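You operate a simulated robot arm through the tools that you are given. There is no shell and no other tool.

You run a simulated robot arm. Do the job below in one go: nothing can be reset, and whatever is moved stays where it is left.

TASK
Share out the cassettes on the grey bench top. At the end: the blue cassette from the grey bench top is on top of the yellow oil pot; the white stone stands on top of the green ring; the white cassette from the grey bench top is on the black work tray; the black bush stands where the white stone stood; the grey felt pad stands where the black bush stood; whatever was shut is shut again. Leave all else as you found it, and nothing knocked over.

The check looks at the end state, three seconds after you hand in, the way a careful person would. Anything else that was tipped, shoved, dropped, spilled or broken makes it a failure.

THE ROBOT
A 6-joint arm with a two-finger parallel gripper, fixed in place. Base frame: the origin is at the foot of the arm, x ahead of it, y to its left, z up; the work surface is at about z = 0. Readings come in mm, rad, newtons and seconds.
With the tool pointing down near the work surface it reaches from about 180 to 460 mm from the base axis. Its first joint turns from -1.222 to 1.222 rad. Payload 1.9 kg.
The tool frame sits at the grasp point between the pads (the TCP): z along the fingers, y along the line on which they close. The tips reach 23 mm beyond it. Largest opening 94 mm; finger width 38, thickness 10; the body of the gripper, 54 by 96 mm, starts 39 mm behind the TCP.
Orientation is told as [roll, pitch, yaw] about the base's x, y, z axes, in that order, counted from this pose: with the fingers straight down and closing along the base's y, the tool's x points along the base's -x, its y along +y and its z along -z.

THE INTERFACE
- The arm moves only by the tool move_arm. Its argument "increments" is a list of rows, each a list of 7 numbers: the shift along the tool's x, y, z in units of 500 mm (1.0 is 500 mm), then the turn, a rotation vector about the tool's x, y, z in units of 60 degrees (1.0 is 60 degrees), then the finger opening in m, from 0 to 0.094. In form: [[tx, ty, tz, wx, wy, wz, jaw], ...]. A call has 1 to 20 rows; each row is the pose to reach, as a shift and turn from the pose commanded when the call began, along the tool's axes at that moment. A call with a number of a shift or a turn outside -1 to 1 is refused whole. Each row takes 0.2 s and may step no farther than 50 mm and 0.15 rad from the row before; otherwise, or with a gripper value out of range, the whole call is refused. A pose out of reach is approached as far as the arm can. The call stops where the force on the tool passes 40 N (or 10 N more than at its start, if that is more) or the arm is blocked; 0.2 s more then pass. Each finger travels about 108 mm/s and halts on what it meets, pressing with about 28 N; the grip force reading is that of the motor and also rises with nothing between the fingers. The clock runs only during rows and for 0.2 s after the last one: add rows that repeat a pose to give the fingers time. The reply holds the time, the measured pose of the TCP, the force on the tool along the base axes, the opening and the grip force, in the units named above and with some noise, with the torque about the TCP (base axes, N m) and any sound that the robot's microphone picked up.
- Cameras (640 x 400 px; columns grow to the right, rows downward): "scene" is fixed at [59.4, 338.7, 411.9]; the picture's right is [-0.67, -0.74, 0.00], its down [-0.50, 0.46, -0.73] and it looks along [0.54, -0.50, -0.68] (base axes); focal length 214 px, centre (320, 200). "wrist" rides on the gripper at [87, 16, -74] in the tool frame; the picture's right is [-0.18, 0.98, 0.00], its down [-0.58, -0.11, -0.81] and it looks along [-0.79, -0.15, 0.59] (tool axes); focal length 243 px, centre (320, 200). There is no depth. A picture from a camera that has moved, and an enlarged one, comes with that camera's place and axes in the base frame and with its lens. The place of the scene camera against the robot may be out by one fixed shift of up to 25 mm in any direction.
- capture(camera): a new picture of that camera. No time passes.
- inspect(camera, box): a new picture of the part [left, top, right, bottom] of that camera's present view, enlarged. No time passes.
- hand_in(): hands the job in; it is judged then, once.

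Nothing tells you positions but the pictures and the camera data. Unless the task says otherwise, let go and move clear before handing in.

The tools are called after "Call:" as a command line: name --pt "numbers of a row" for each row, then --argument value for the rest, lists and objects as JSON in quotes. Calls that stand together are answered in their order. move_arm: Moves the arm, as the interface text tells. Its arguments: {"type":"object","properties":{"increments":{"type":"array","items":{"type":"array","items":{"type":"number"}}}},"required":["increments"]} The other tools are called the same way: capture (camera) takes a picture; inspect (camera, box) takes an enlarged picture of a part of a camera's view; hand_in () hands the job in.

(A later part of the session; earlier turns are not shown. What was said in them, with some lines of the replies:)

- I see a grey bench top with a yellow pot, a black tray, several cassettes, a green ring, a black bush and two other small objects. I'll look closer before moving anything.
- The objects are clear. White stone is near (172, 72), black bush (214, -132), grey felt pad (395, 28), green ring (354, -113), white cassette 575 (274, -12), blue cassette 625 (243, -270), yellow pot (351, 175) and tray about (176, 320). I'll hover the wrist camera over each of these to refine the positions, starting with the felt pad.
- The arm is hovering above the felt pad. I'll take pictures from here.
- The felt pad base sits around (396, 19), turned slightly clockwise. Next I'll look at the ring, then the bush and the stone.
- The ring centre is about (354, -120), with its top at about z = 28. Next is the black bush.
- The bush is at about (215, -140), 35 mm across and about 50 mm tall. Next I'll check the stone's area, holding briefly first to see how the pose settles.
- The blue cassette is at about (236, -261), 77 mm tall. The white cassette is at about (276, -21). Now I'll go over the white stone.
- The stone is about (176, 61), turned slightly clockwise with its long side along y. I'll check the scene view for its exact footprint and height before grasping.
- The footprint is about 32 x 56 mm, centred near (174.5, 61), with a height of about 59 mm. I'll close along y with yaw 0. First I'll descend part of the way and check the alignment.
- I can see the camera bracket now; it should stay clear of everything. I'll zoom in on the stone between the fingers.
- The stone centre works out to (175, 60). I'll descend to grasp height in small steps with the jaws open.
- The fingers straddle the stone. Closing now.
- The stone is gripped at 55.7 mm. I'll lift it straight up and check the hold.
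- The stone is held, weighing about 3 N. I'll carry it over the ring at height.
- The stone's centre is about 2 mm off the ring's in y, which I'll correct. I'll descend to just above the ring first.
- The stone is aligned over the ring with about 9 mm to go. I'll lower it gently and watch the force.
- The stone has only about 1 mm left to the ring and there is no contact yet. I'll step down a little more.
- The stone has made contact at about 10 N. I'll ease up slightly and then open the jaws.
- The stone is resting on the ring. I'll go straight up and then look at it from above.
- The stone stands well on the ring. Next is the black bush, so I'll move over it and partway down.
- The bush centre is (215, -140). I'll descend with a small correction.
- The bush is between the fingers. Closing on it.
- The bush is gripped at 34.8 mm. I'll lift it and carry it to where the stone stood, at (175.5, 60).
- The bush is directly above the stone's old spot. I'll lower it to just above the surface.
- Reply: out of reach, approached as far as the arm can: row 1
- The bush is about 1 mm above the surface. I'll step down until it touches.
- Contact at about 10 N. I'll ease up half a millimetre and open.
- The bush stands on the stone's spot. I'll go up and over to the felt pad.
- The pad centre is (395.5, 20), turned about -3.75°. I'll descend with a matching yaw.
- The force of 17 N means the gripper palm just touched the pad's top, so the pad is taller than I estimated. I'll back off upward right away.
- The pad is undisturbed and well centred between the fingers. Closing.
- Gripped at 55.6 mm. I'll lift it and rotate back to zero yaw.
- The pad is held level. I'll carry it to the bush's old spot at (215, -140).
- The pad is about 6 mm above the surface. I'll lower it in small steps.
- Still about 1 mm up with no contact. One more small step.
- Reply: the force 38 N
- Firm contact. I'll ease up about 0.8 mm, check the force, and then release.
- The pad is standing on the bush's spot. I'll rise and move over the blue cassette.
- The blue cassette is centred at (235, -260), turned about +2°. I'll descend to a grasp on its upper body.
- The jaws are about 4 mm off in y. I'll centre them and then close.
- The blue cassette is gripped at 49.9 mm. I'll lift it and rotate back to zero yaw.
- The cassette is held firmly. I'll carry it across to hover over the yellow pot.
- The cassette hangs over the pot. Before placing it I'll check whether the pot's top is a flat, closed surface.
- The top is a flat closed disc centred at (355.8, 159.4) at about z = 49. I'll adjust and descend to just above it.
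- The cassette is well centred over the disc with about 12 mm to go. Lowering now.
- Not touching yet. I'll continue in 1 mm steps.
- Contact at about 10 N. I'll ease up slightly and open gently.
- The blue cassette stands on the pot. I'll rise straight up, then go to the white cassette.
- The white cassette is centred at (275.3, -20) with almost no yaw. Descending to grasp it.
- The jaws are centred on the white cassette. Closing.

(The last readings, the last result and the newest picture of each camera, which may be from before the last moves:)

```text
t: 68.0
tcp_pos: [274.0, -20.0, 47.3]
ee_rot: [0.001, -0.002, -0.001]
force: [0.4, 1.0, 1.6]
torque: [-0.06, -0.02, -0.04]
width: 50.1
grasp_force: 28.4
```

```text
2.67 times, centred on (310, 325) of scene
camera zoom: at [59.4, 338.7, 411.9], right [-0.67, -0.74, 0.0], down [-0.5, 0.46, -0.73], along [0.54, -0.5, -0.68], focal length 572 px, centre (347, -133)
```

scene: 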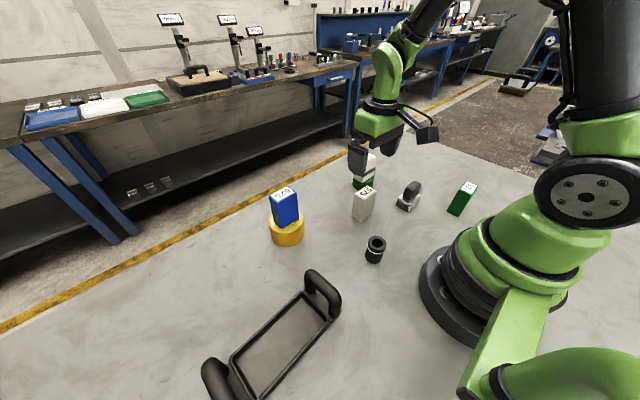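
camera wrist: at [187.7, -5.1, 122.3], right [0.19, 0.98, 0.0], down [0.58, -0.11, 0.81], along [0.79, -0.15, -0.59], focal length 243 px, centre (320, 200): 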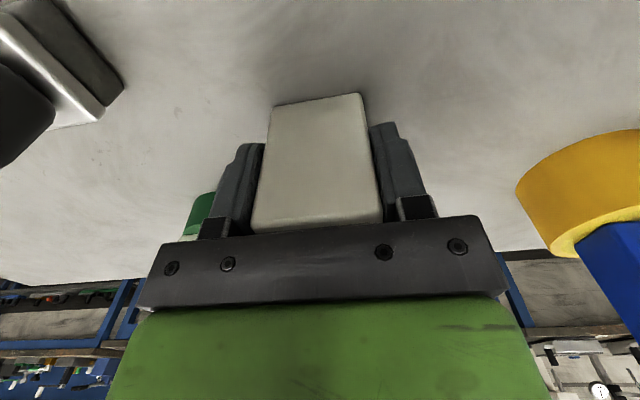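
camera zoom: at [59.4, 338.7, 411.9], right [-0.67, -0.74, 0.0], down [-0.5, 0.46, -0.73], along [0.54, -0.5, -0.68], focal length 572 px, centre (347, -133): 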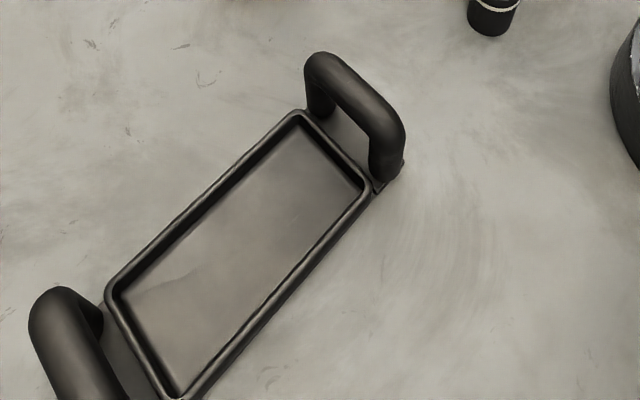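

The white cassette is gripped at 50.1 mm. I'll lift it and carry it towards the tray.

Call:
move_arm --pt "0 0 -0.02 0 0 0 0.03" --pt "0 0 -0.06 0 0 0 0.03" --pt "0 0 -0.12 0 0 0 0.03" --pt "0 0 -0.18 0 0 0 0.03" --pt "0 0 -0.24 0 0 0 0.03" --pt "0 0 -0.3 0 0 0 0.03" --pt "0.02 0.07 -0.3 0 0 0 0.03" --pt "0.04 0.14 -0.3 0 0 0 0.03" --pt "0.06 0.21 -0.3 0 0 0 0.03" --pt "0.08 0.28 -0.3 0 0 0 0.03" --pt "0.1 0.35 -0.3 0 0 0 0.03" --pt "0.12 0.42 -0.3 0 0 0 0.03" --pt "0.14 0.49 -0.3 0 0 0 0.03" --pt "0.16 0.56 -0.3 0 0 0 0.03" --pt "0.18 0.62 -0.3 0 0 0 0.03" --pt "0.18 0.62 -0.3 0 0 0 0.03" --pt "0.18 0.62 -0.3 0 0 0 0.03"

Call:
capture --camera "wrist"

Call:
capture --camera "scene"

```text
t: 71.6
tcp_pos: [184.4, 291.7, 198.4]
ee_rot: [0.003, -0.001, -0.002]
force: [0.2, -0.7, -2.0]
torque: [0.03, -0.01, 0.02]
width: 49.9
grasp_force: 27.9
```

```text
taken
camera wrist: at [98.2, 307.0, 272.1], right [0.19, 0.98, 0.0], down [0.58, -0.11, 0.81], along [0.79, -0.15, -0.59], focal length 243 px, centre (320, 200)
```

wrist: 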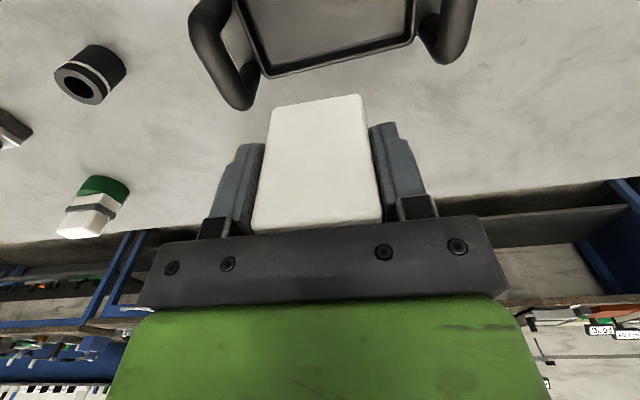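

```text
taken
```

scene: 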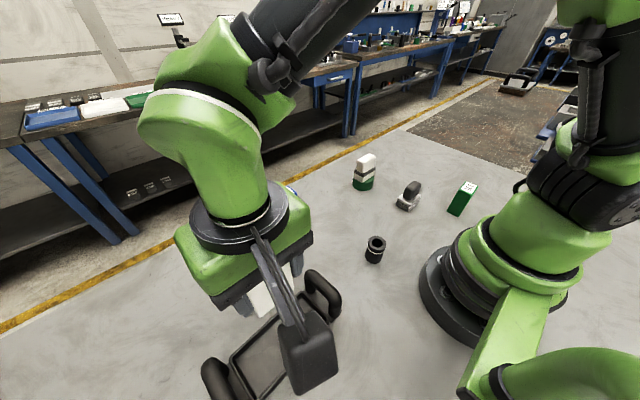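

The tray is below. Its outline runs from about x = 145 to 218 and y = 225 to 378, so the centre is near (178, 301). I'll align over its middle and come down part way to look.

Call:
move_arm --pt "0.014 0.021 0 0 0 0 0.03" --pt "0.014 0.021 0.05 0 0 0 0.03" --pt "0.014 0.021 0.1 0 0 0 0.03" --pt "0.014 0.021 0.1 0 0 0 0.03" --pt "0.014 0.021 0.1 0 0 0 0.03"

Call:
capture --camera "wrist"

Call:
inspect --camera "scene" --box '[160, 230, 400, 400]'

```text
t: 72.8
tcp_pos: [177.3, 300.5, 148.7]
ee_rot: [0.001, 0.0, -0.001]
force: [-0.5, -0.2, -2.8]
torque: [0.0, -0.05, -0.01]
width: 50.0
grasp_force: 28.3
```

```text
taken
camera wrist: at [90.8, 316.9, 222.9], right [0.19, 0.98, 0.0], down [0.58, -0.11, 0.81], along [0.79, -0.15, -0.59], focal length 243 px, centre (320, 200)
```

wrist: 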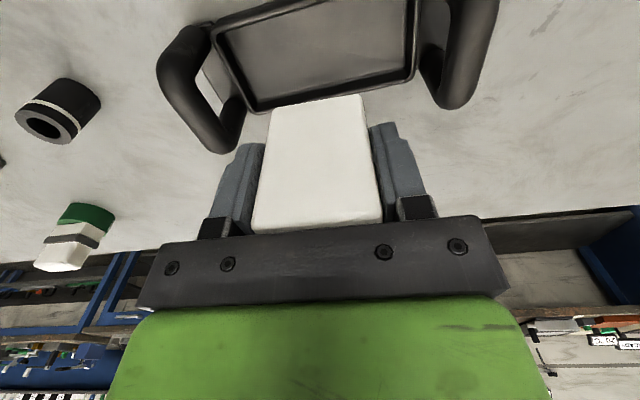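

```text
2.35 times, centred on (280, 315) of scene
camera zoom: at [59.4, 338.7, 411.9], right [-0.67, -0.74, 0.0], down [-0.5, 0.46, -0.73], along [0.54, -0.5, -0.68], focal length 505 px, centre (414, -71)
```

zoom: 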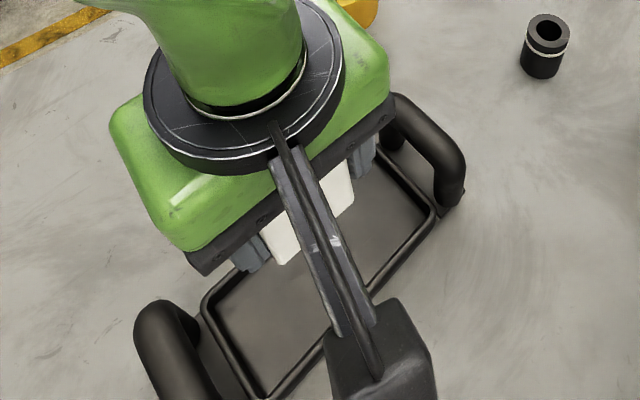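

Call:
inspect --camera "wrist" --box '[140, 0, 300, 100]'

Call:
inspect --camera "wrist" --box '[340, 0, 500, 100]'

Call:
inspect --camera "wrist" --box '[200, 40, 440, 190]'

```text
4.00 times, centred on (220, 50) of wrist
camera zoom: at [90.8, 316.9, 222.9], right [0.19, 0.98, 0.0], down [0.58, -0.11, 0.81], along [0.79, -0.15, -0.59], focal length 970 px, centre (720, 800)
```

zoom: 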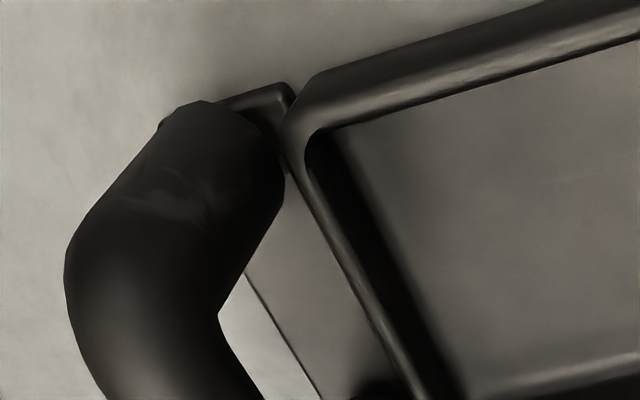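

```text
4.00 times, centred on (420, 50) of wrist
camera zoom: at [90.8, 316.9, 222.9], right [0.19, 0.98, 0.0], down [0.58, -0.11, 0.81], along [0.79, -0.15, -0.59], focal length 970 px, centre (-80, 800)
```

zoom: 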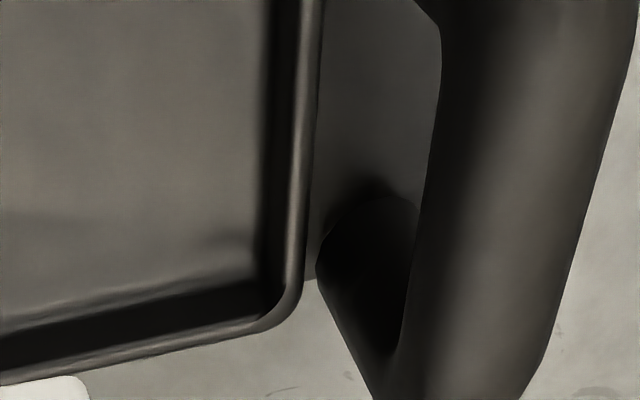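

```text
2.67 times, centred on (320, 115) of wrist
camera zoom: at [90.8, 316.9, 222.9], right [0.19, 0.98, 0.0], down [0.58, -0.11, 0.81], along [0.79, -0.15, -0.59], focal length 647 px, centre (320, 427)
```

zoom: 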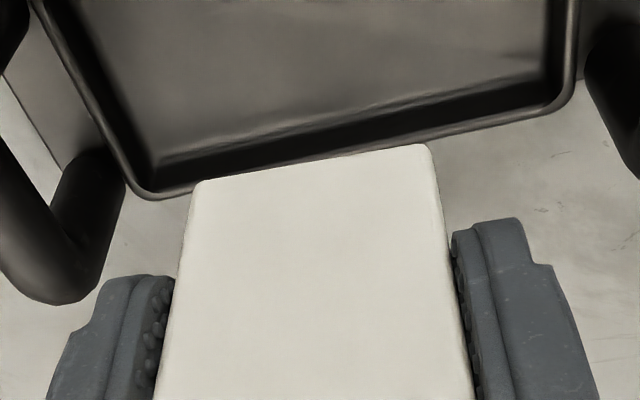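

The cassette is over the middle of the tray's interior (floor about x 146–208, y 231–371) and clear of both handles. I'll lower it to just above the floor.

Call:
move_arm --pt "0.004 0 0.05 0 0 0 0.03" --pt "0.004 0 0.1 0 0 0 0.03" --pt "0.004 0 0.14 0 0 0 0.03" --pt "0.004 0 0.172 0 0 0 0.03" --pt "0.004 0 0.172 0 0 0 0.03"

Call:
capture --camera "wrist"

Call:
inspect --camera "scene" --box '[160, 230, 400, 400]'

```text
t: 74.0
tcp_pos: [174.6, 302.1, 61.3]
ee_rot: [0.003, -0.001, -0.001]
force: [1.2, -0.2, -1.0]
torque: [0.02, 0.01, 0.02]
width: 49.7
grasp_force: 27.9
```

```text
taken
camera wrist: at [89.2, 318.3, 135.2], right [0.19, 0.98, 0.0], down [0.58, -0.11, 0.81], along [0.79, -0.15, -0.59], focal length 243 px, centre (320, 200)
```

wrist: 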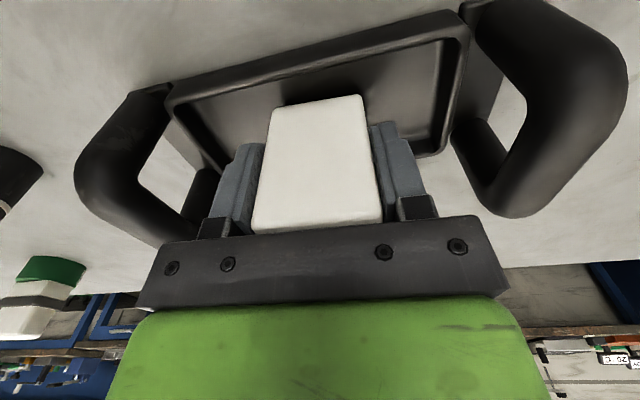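

```text
2.35 times, centred on (280, 315) of scene
camera zoom: at [59.4, 338.7, 411.9], right [-0.67, -0.74, 0.0], down [-0.5, 0.46, -0.73], along [0.54, -0.5, -0.68], focal length 505 px, centre (414, -71)
```

zoom: 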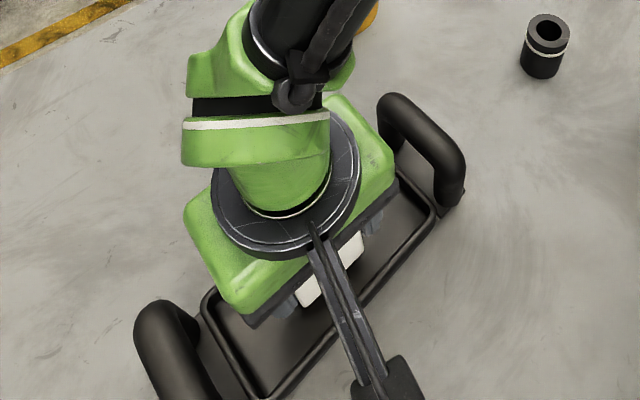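

Call:
move_arm --pt "0 0 0.004 0 0 0 0.03" --pt "0 0 0.008 0 0 0 0.03" --pt "0 0 0.008 0 0 0 0.03"

```text
t: 74.8
tcp_pos: [174.9, 303.2, 57.2]
ee_rot: [0.002, -0.002, -0.001]
force: [0.1, 0.5, -1.6]
torque: [0.0, 0.01, 0.0]
width: 49.8
grasp_force: 28.0
```

No contact yet. I'll continue down in 1–2 mm steps.

Call:
move_arm --pt "0 0 0.002 0 0 0 0.03" --pt "0 0 0.003 0 0 0 0.03" --pt "0 0 0.003 0 0 0 0.03"

```text
t: 75.6
tcp_pos: [174.8, 302.3, 56.8]
ee_rot: [0.002, 0.0, -0.002]
force: [0.2, 0.4, -1.5]
torque: [-0.04, -0.02, -0.01]
width: 49.8
grasp_force: 28.2
```

Call:
move_arm --pt "0 0 0.001 0 0 0 0.03" --pt "0 0 0.0024 0 0 0 0.03" --pt "0 0 0.0024 0 0 0 0.03"

```text
t: 76.4
tcp_pos: [174.3, 301.2, 57.2]
ee_rot: [0.002, 0.001, -0.002]
force: [0.1, 0.2, -2.1]
torque: [-0.01, -0.02, 0.01]
width: 49.7
grasp_force: 28.3
```

Call:
move_arm --pt "0 0 0.001 0 0 0 0.03" --pt "0 0 0.002 0 0 0 0.03" --pt "0 0 0.002 0 0 0 0.03"

Call:
capture --camera "wrist"

```text
t: 77.2
tcp_pos: [175.6, 301.9, 54.6]
ee_rot: [0.003, 0.0, -0.001]
force: [-0.1, 0.6, -2.3]
torque: [0.0, 0.02, 0.0]
width: 49.6
grasp_force: 27.9
```

```text
taken
camera wrist: at [89.3, 317.9, 129.0], right [0.19, 0.98, 0.0], down [0.58, -0.11, 0.81], along [0.79, -0.15, -0.59], focal length 243 px, centre (320, 200)
```

wrist: 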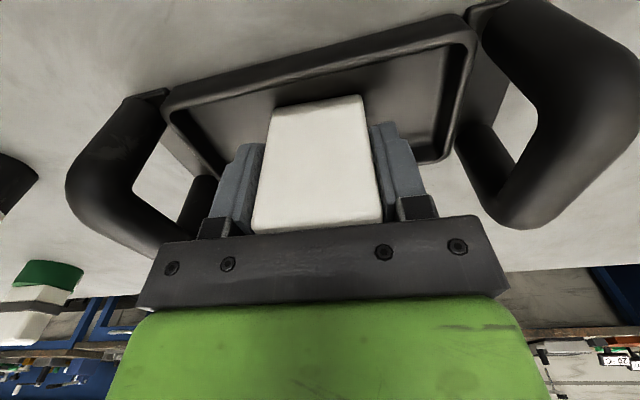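

Call:
move_arm --pt "0 0 0.001 0 0 0 0.03" --pt "0 0 0.002 0 0 0 0.03" --pt "0 0 0.002 0 0 0 0.03"

```text
t: 78.0
tcp_pos: [176.5, 301.7, 55.2]
ee_rot: [0.002, 0.0, 0.0]
force: [0.0, -0.5, -1.6]
torque: [0.03, 0.01, -0.03]
width: 49.9
grasp_force: 27.8
```

Call:
move_arm --pt "0 0 0.001 0 0 0 0.03" --pt "0 0 0.002 0 0 0 0.03" --pt "0 0 0.002 0 0 0 0.03"

```text
t: 78.8
tcp_pos: [174.9, 301.7, 53.4]
ee_rot: [0.003, -0.003, -0.003]
force: [1.4, -1.2, 6.0]
torque: [-0.25, -0.03, 0.01]
width: 50.0
grasp_force: 27.6
```

Contact at about 8 N on the tray floor. I'll ease up slightly and open partway so the jaws stay clear of the handles.

Call:
move_arm --pt "0 0 -0.0005 0 0 0 0.03" --pt "0 0 -0.0005 0 0 0 0.051" --pt "0 0 -0.0005 0 0 0 0.056" --pt "0 0 -0.0005 0 0 0 0.066" --pt "0 0 -0.0005 0 0 0 0.074" --pt "0 0 -0.0005 0 0 0 0.074"

Call:
capture --camera "wrist"

Call:
inspect --camera "scene" --box '[160, 230, 400, 400]'

```text
t: 80.2
tcp_pos: [175.5, 302.1, 53.1]
ee_rot: [0.0, -0.001, -0.002]
force: [0.4, 1.5, -1.1]
torque: [-0.03, -0.01, -0.02]
width: 73.7
grasp_force: 0.1
```

```text
taken
camera wrist: at [89.7, 317.8, 128.2], right [0.19, 0.98, 0.0], down [0.58, -0.11, 0.81], along [0.79, -0.15, -0.59], focal length 243 px, centre (320, 200)
```

wrist: 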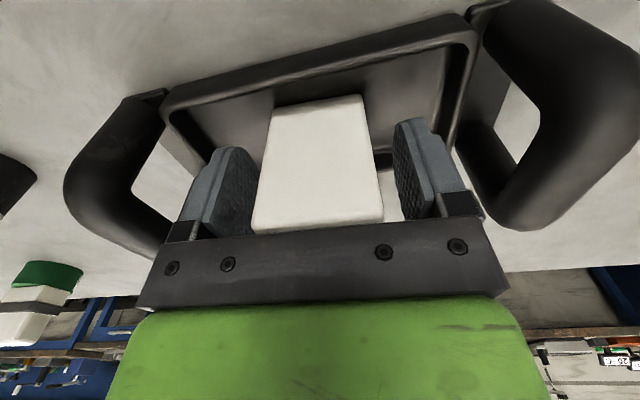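

```text
2.35 times, centred on (280, 315) of scene
camera zoom: at [59.4, 338.7, 411.9], right [-0.67, -0.74, 0.0], down [-0.5, 0.46, -0.73], along [0.54, -0.5, -0.68], focal length 505 px, centre (414, -71)
```

zoom: 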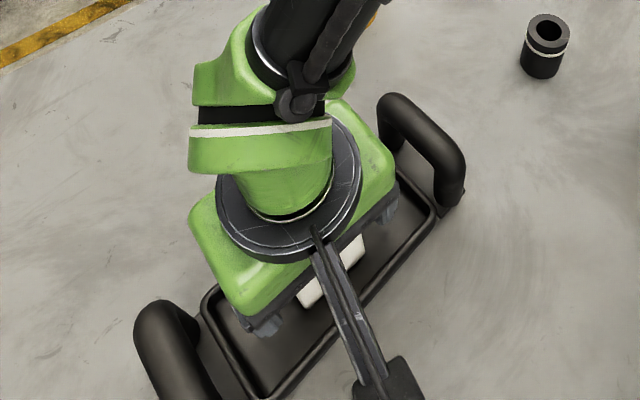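

The white cassette stands in the tray. I'll rise straight up and move to a clear position for a final check.

Call:
move_arm --pt "0 0 -0.04 0 0 0 0.074" --pt "0 0 -0.1 0 0 0 0.074" --pt "0 0 -0.18 0 0 0 0.074" --pt "0 0 -0.26 0 0 0 0.074" --pt "0 0 -0.34 0 0 0 0.074" --pt "0 0 -0.4 0 0 0 0.09" --pt "-0.06 -0.06 -0.44 0 0 0 0.09" --pt "-0.1 -0.14 -0.48 0 0 0 0.09" --pt "-0.14 -0.22 -0.52 0 0 0 0.09" --pt "-0.18 -0.3 -0.56 0 0 0 0.09" --pt "-0.2 -0.38 -0.58 0 0 0 0.09" --pt "-0.22 -0.46 -0.6 0 0 0 0.09" --pt "-0.22 -0.46 -0.6 0 0 0 0.09"

Call:
capture --camera "scene"

Call:
capture --camera "wrist"

Call:
inspect --camera "scene" --box '[260, 140, 500, 290]'

Call:
inspect --camera "scene" --box '[190, 250, 430, 400]'

```text
t: 83.0
tcp_pos: [289.1, 67.8, 351.7]
ee_rot: [0.002, 0.0, -0.002]
force: [-0.7, -0.3, -0.1]
torque: [-0.01, -0.02, 0.02]
width: 89.7
grasp_force: 0.0
```

```text
taken
```

scene: 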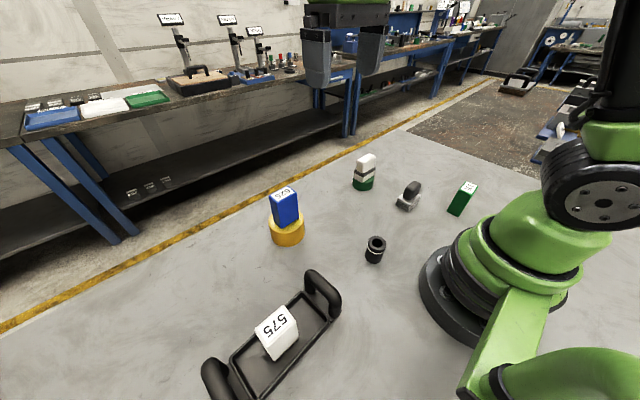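

```text
taken
camera wrist: at [203.5, 84.9, 426.0], right [0.19, 0.98, 0.0], down [0.58, -0.11, 0.81], along [0.79, -0.15, -0.59], focal length 243 px, centre (320, 200)
```

wrist: 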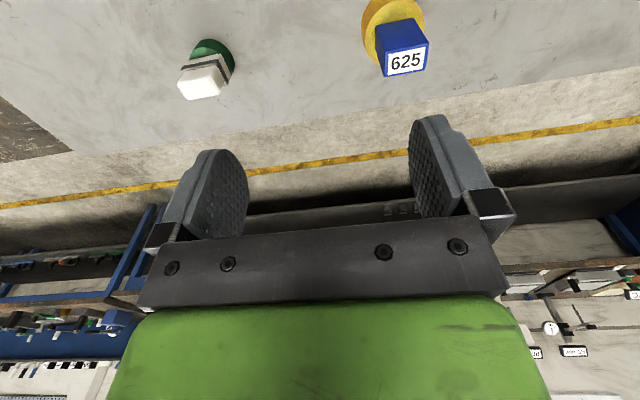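

```text
2.67 times, centred on (380, 215) of scene
camera zoom: at [59.4, 338.7, 411.9], right [-0.67, -0.74, 0.0], down [-0.5, 0.46, -0.73], along [0.54, -0.5, -0.68], focal length 572 px, centre (160, 160)
```

zoom: 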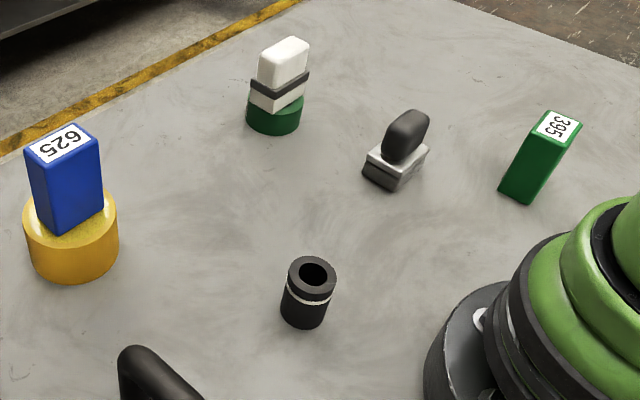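

```text
2.67 times, centred on (310, 325) of scene
camera zoom: at [59.4, 338.7, 411.9], right [-0.67, -0.74, 0.0], down [-0.5, 0.46, -0.73], along [0.54, -0.5, -0.68], focal length 572 px, centre (347, -133)
```

zoom: 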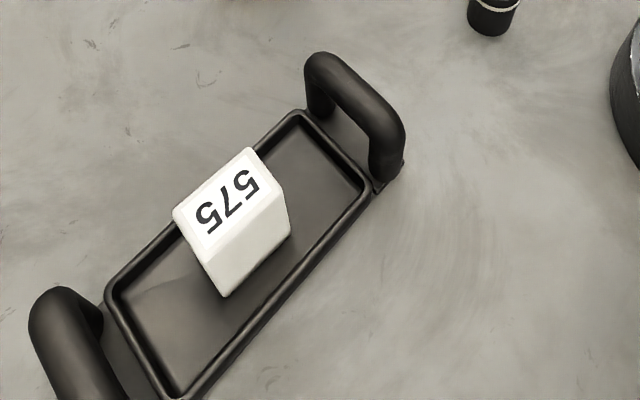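

Everything looks placed. I'll zoom in on each for a last check of uprightness and position.

Call:
inspect --camera "scene" --box '[380, 165, 460, 215]'

Call:
inspect --camera "scene" --box '[325, 145, 405, 195]'

Call:
inspect --camera "scene" --box '[247, 180, 327, 250]'

Call:
inspect --camera "scene" --box '[335, 220, 415, 270]'

Call:
inspect --camera "scene" --box '[240, 290, 320, 370]'

```text
8.00 times, centred on (420, 190) of scene
camera zoom: at [59.4, 338.7, 411.9], right [-0.67, -0.74, 0.0], down [-0.5, 0.46, -0.73], along [0.54, -0.5, -0.68], focal length 1716 px, centre (-480, 280)
```

zoom: 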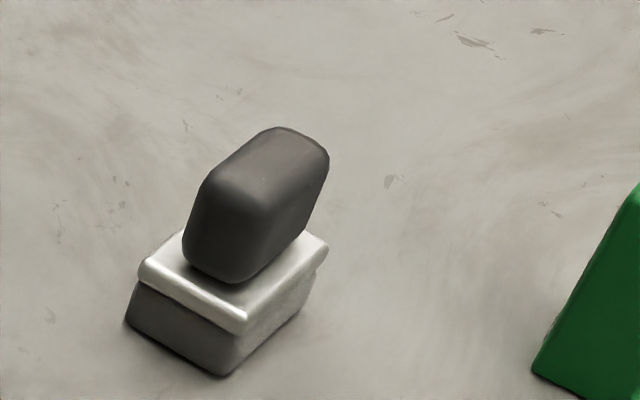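

```text
8.00 times, centred on (365, 170) of scene
camera zoom: at [59.4, 338.7, 411.9], right [-0.67, -0.74, 0.0], down [-0.5, 0.46, -0.73], along [0.54, -0.5, -0.68], focal length 1716 px, centre (-40, 440)
```

zoom: 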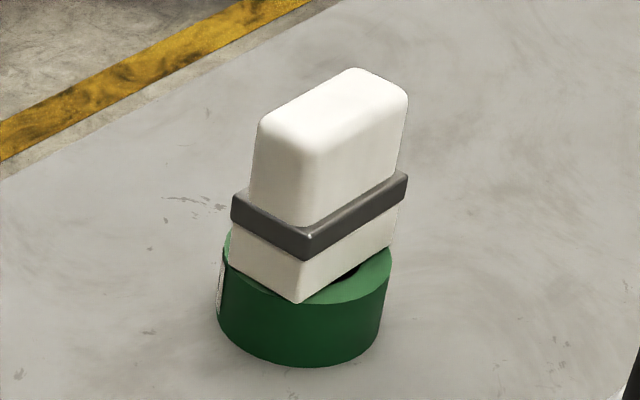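

```text
5.71 times, centred on (287, 215) of scene
camera zoom: at [59.4, 338.7, 411.9], right [-0.67, -0.74, 0.0], down [-0.5, 0.46, -0.73], along [0.54, -0.5, -0.68], focal length 1226 px, centre (509, 114)
```

zoom: 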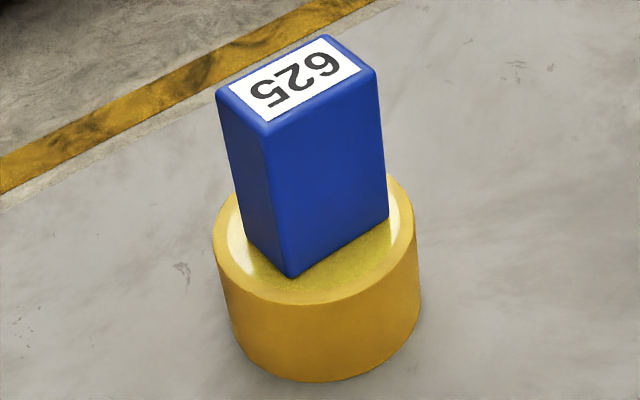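

```text
8.00 times, centred on (375, 245) of scene
camera zoom: at [59.4, 338.7, 411.9], right [-0.67, -0.74, 0.0], down [-0.5, 0.46, -0.73], along [0.54, -0.5, -0.68], focal length 1716 px, centre (-120, -160)
```

zoom: 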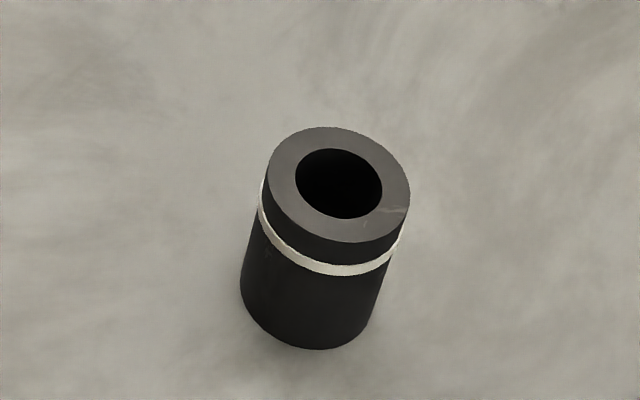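

```text
5.00 times, centred on (280, 330) of scene
camera zoom: at [59.4, 338.7, 411.9], right [-0.67, -0.74, 0.0], down [-0.5, 0.46, -0.73], along [0.54, -0.5, -0.68], focal length 1072 px, centre (520, -450)
```

zoom: 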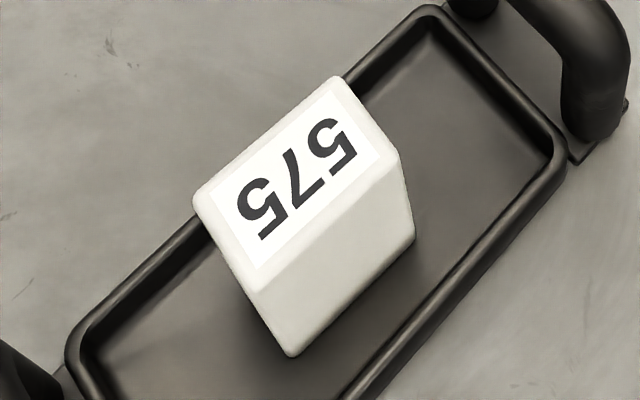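

All five pieces are in place and upright: blue cassette on the yellow pot, stone on the ring, white cassette in the tray, bush on the stone's spot and felt pad on the bush's spot. Nothing was opened, the rest looks undisturbed, and the arm is clear, so I'm handing in.

Call:
hand_in

```text
The job is handed in.
```

I placed all five pieces and handed the job in. The last pictures showed everything upright and the arm clear.

- **Blue cassette (625):** it stands on the centre of the yellow oil pot's closed top.
- **White stone:** it stands on the green ring, centred to within about 2 mm.
- **White cassette (575):** it stands in the middle of the black work tray, between the handles.
- **Black bush:** it stands where the white stone stood, within a few millimetres.
- **Grey felt pad:** it stands where the black bush stood, within a few millimetres.

**Contacts:** when I went to grasp the felt pad, the gripper palm touched its top with about 17 N. I backed off, and the pad had not shifted. I also set the pad down more firmly than the others, at about 37 N, and eased up before releasing it.

**Shut items:** I opened nothing, so there was nothing to close again. The green cassette was not touched, and the ring, pot and tray show no visible shift.
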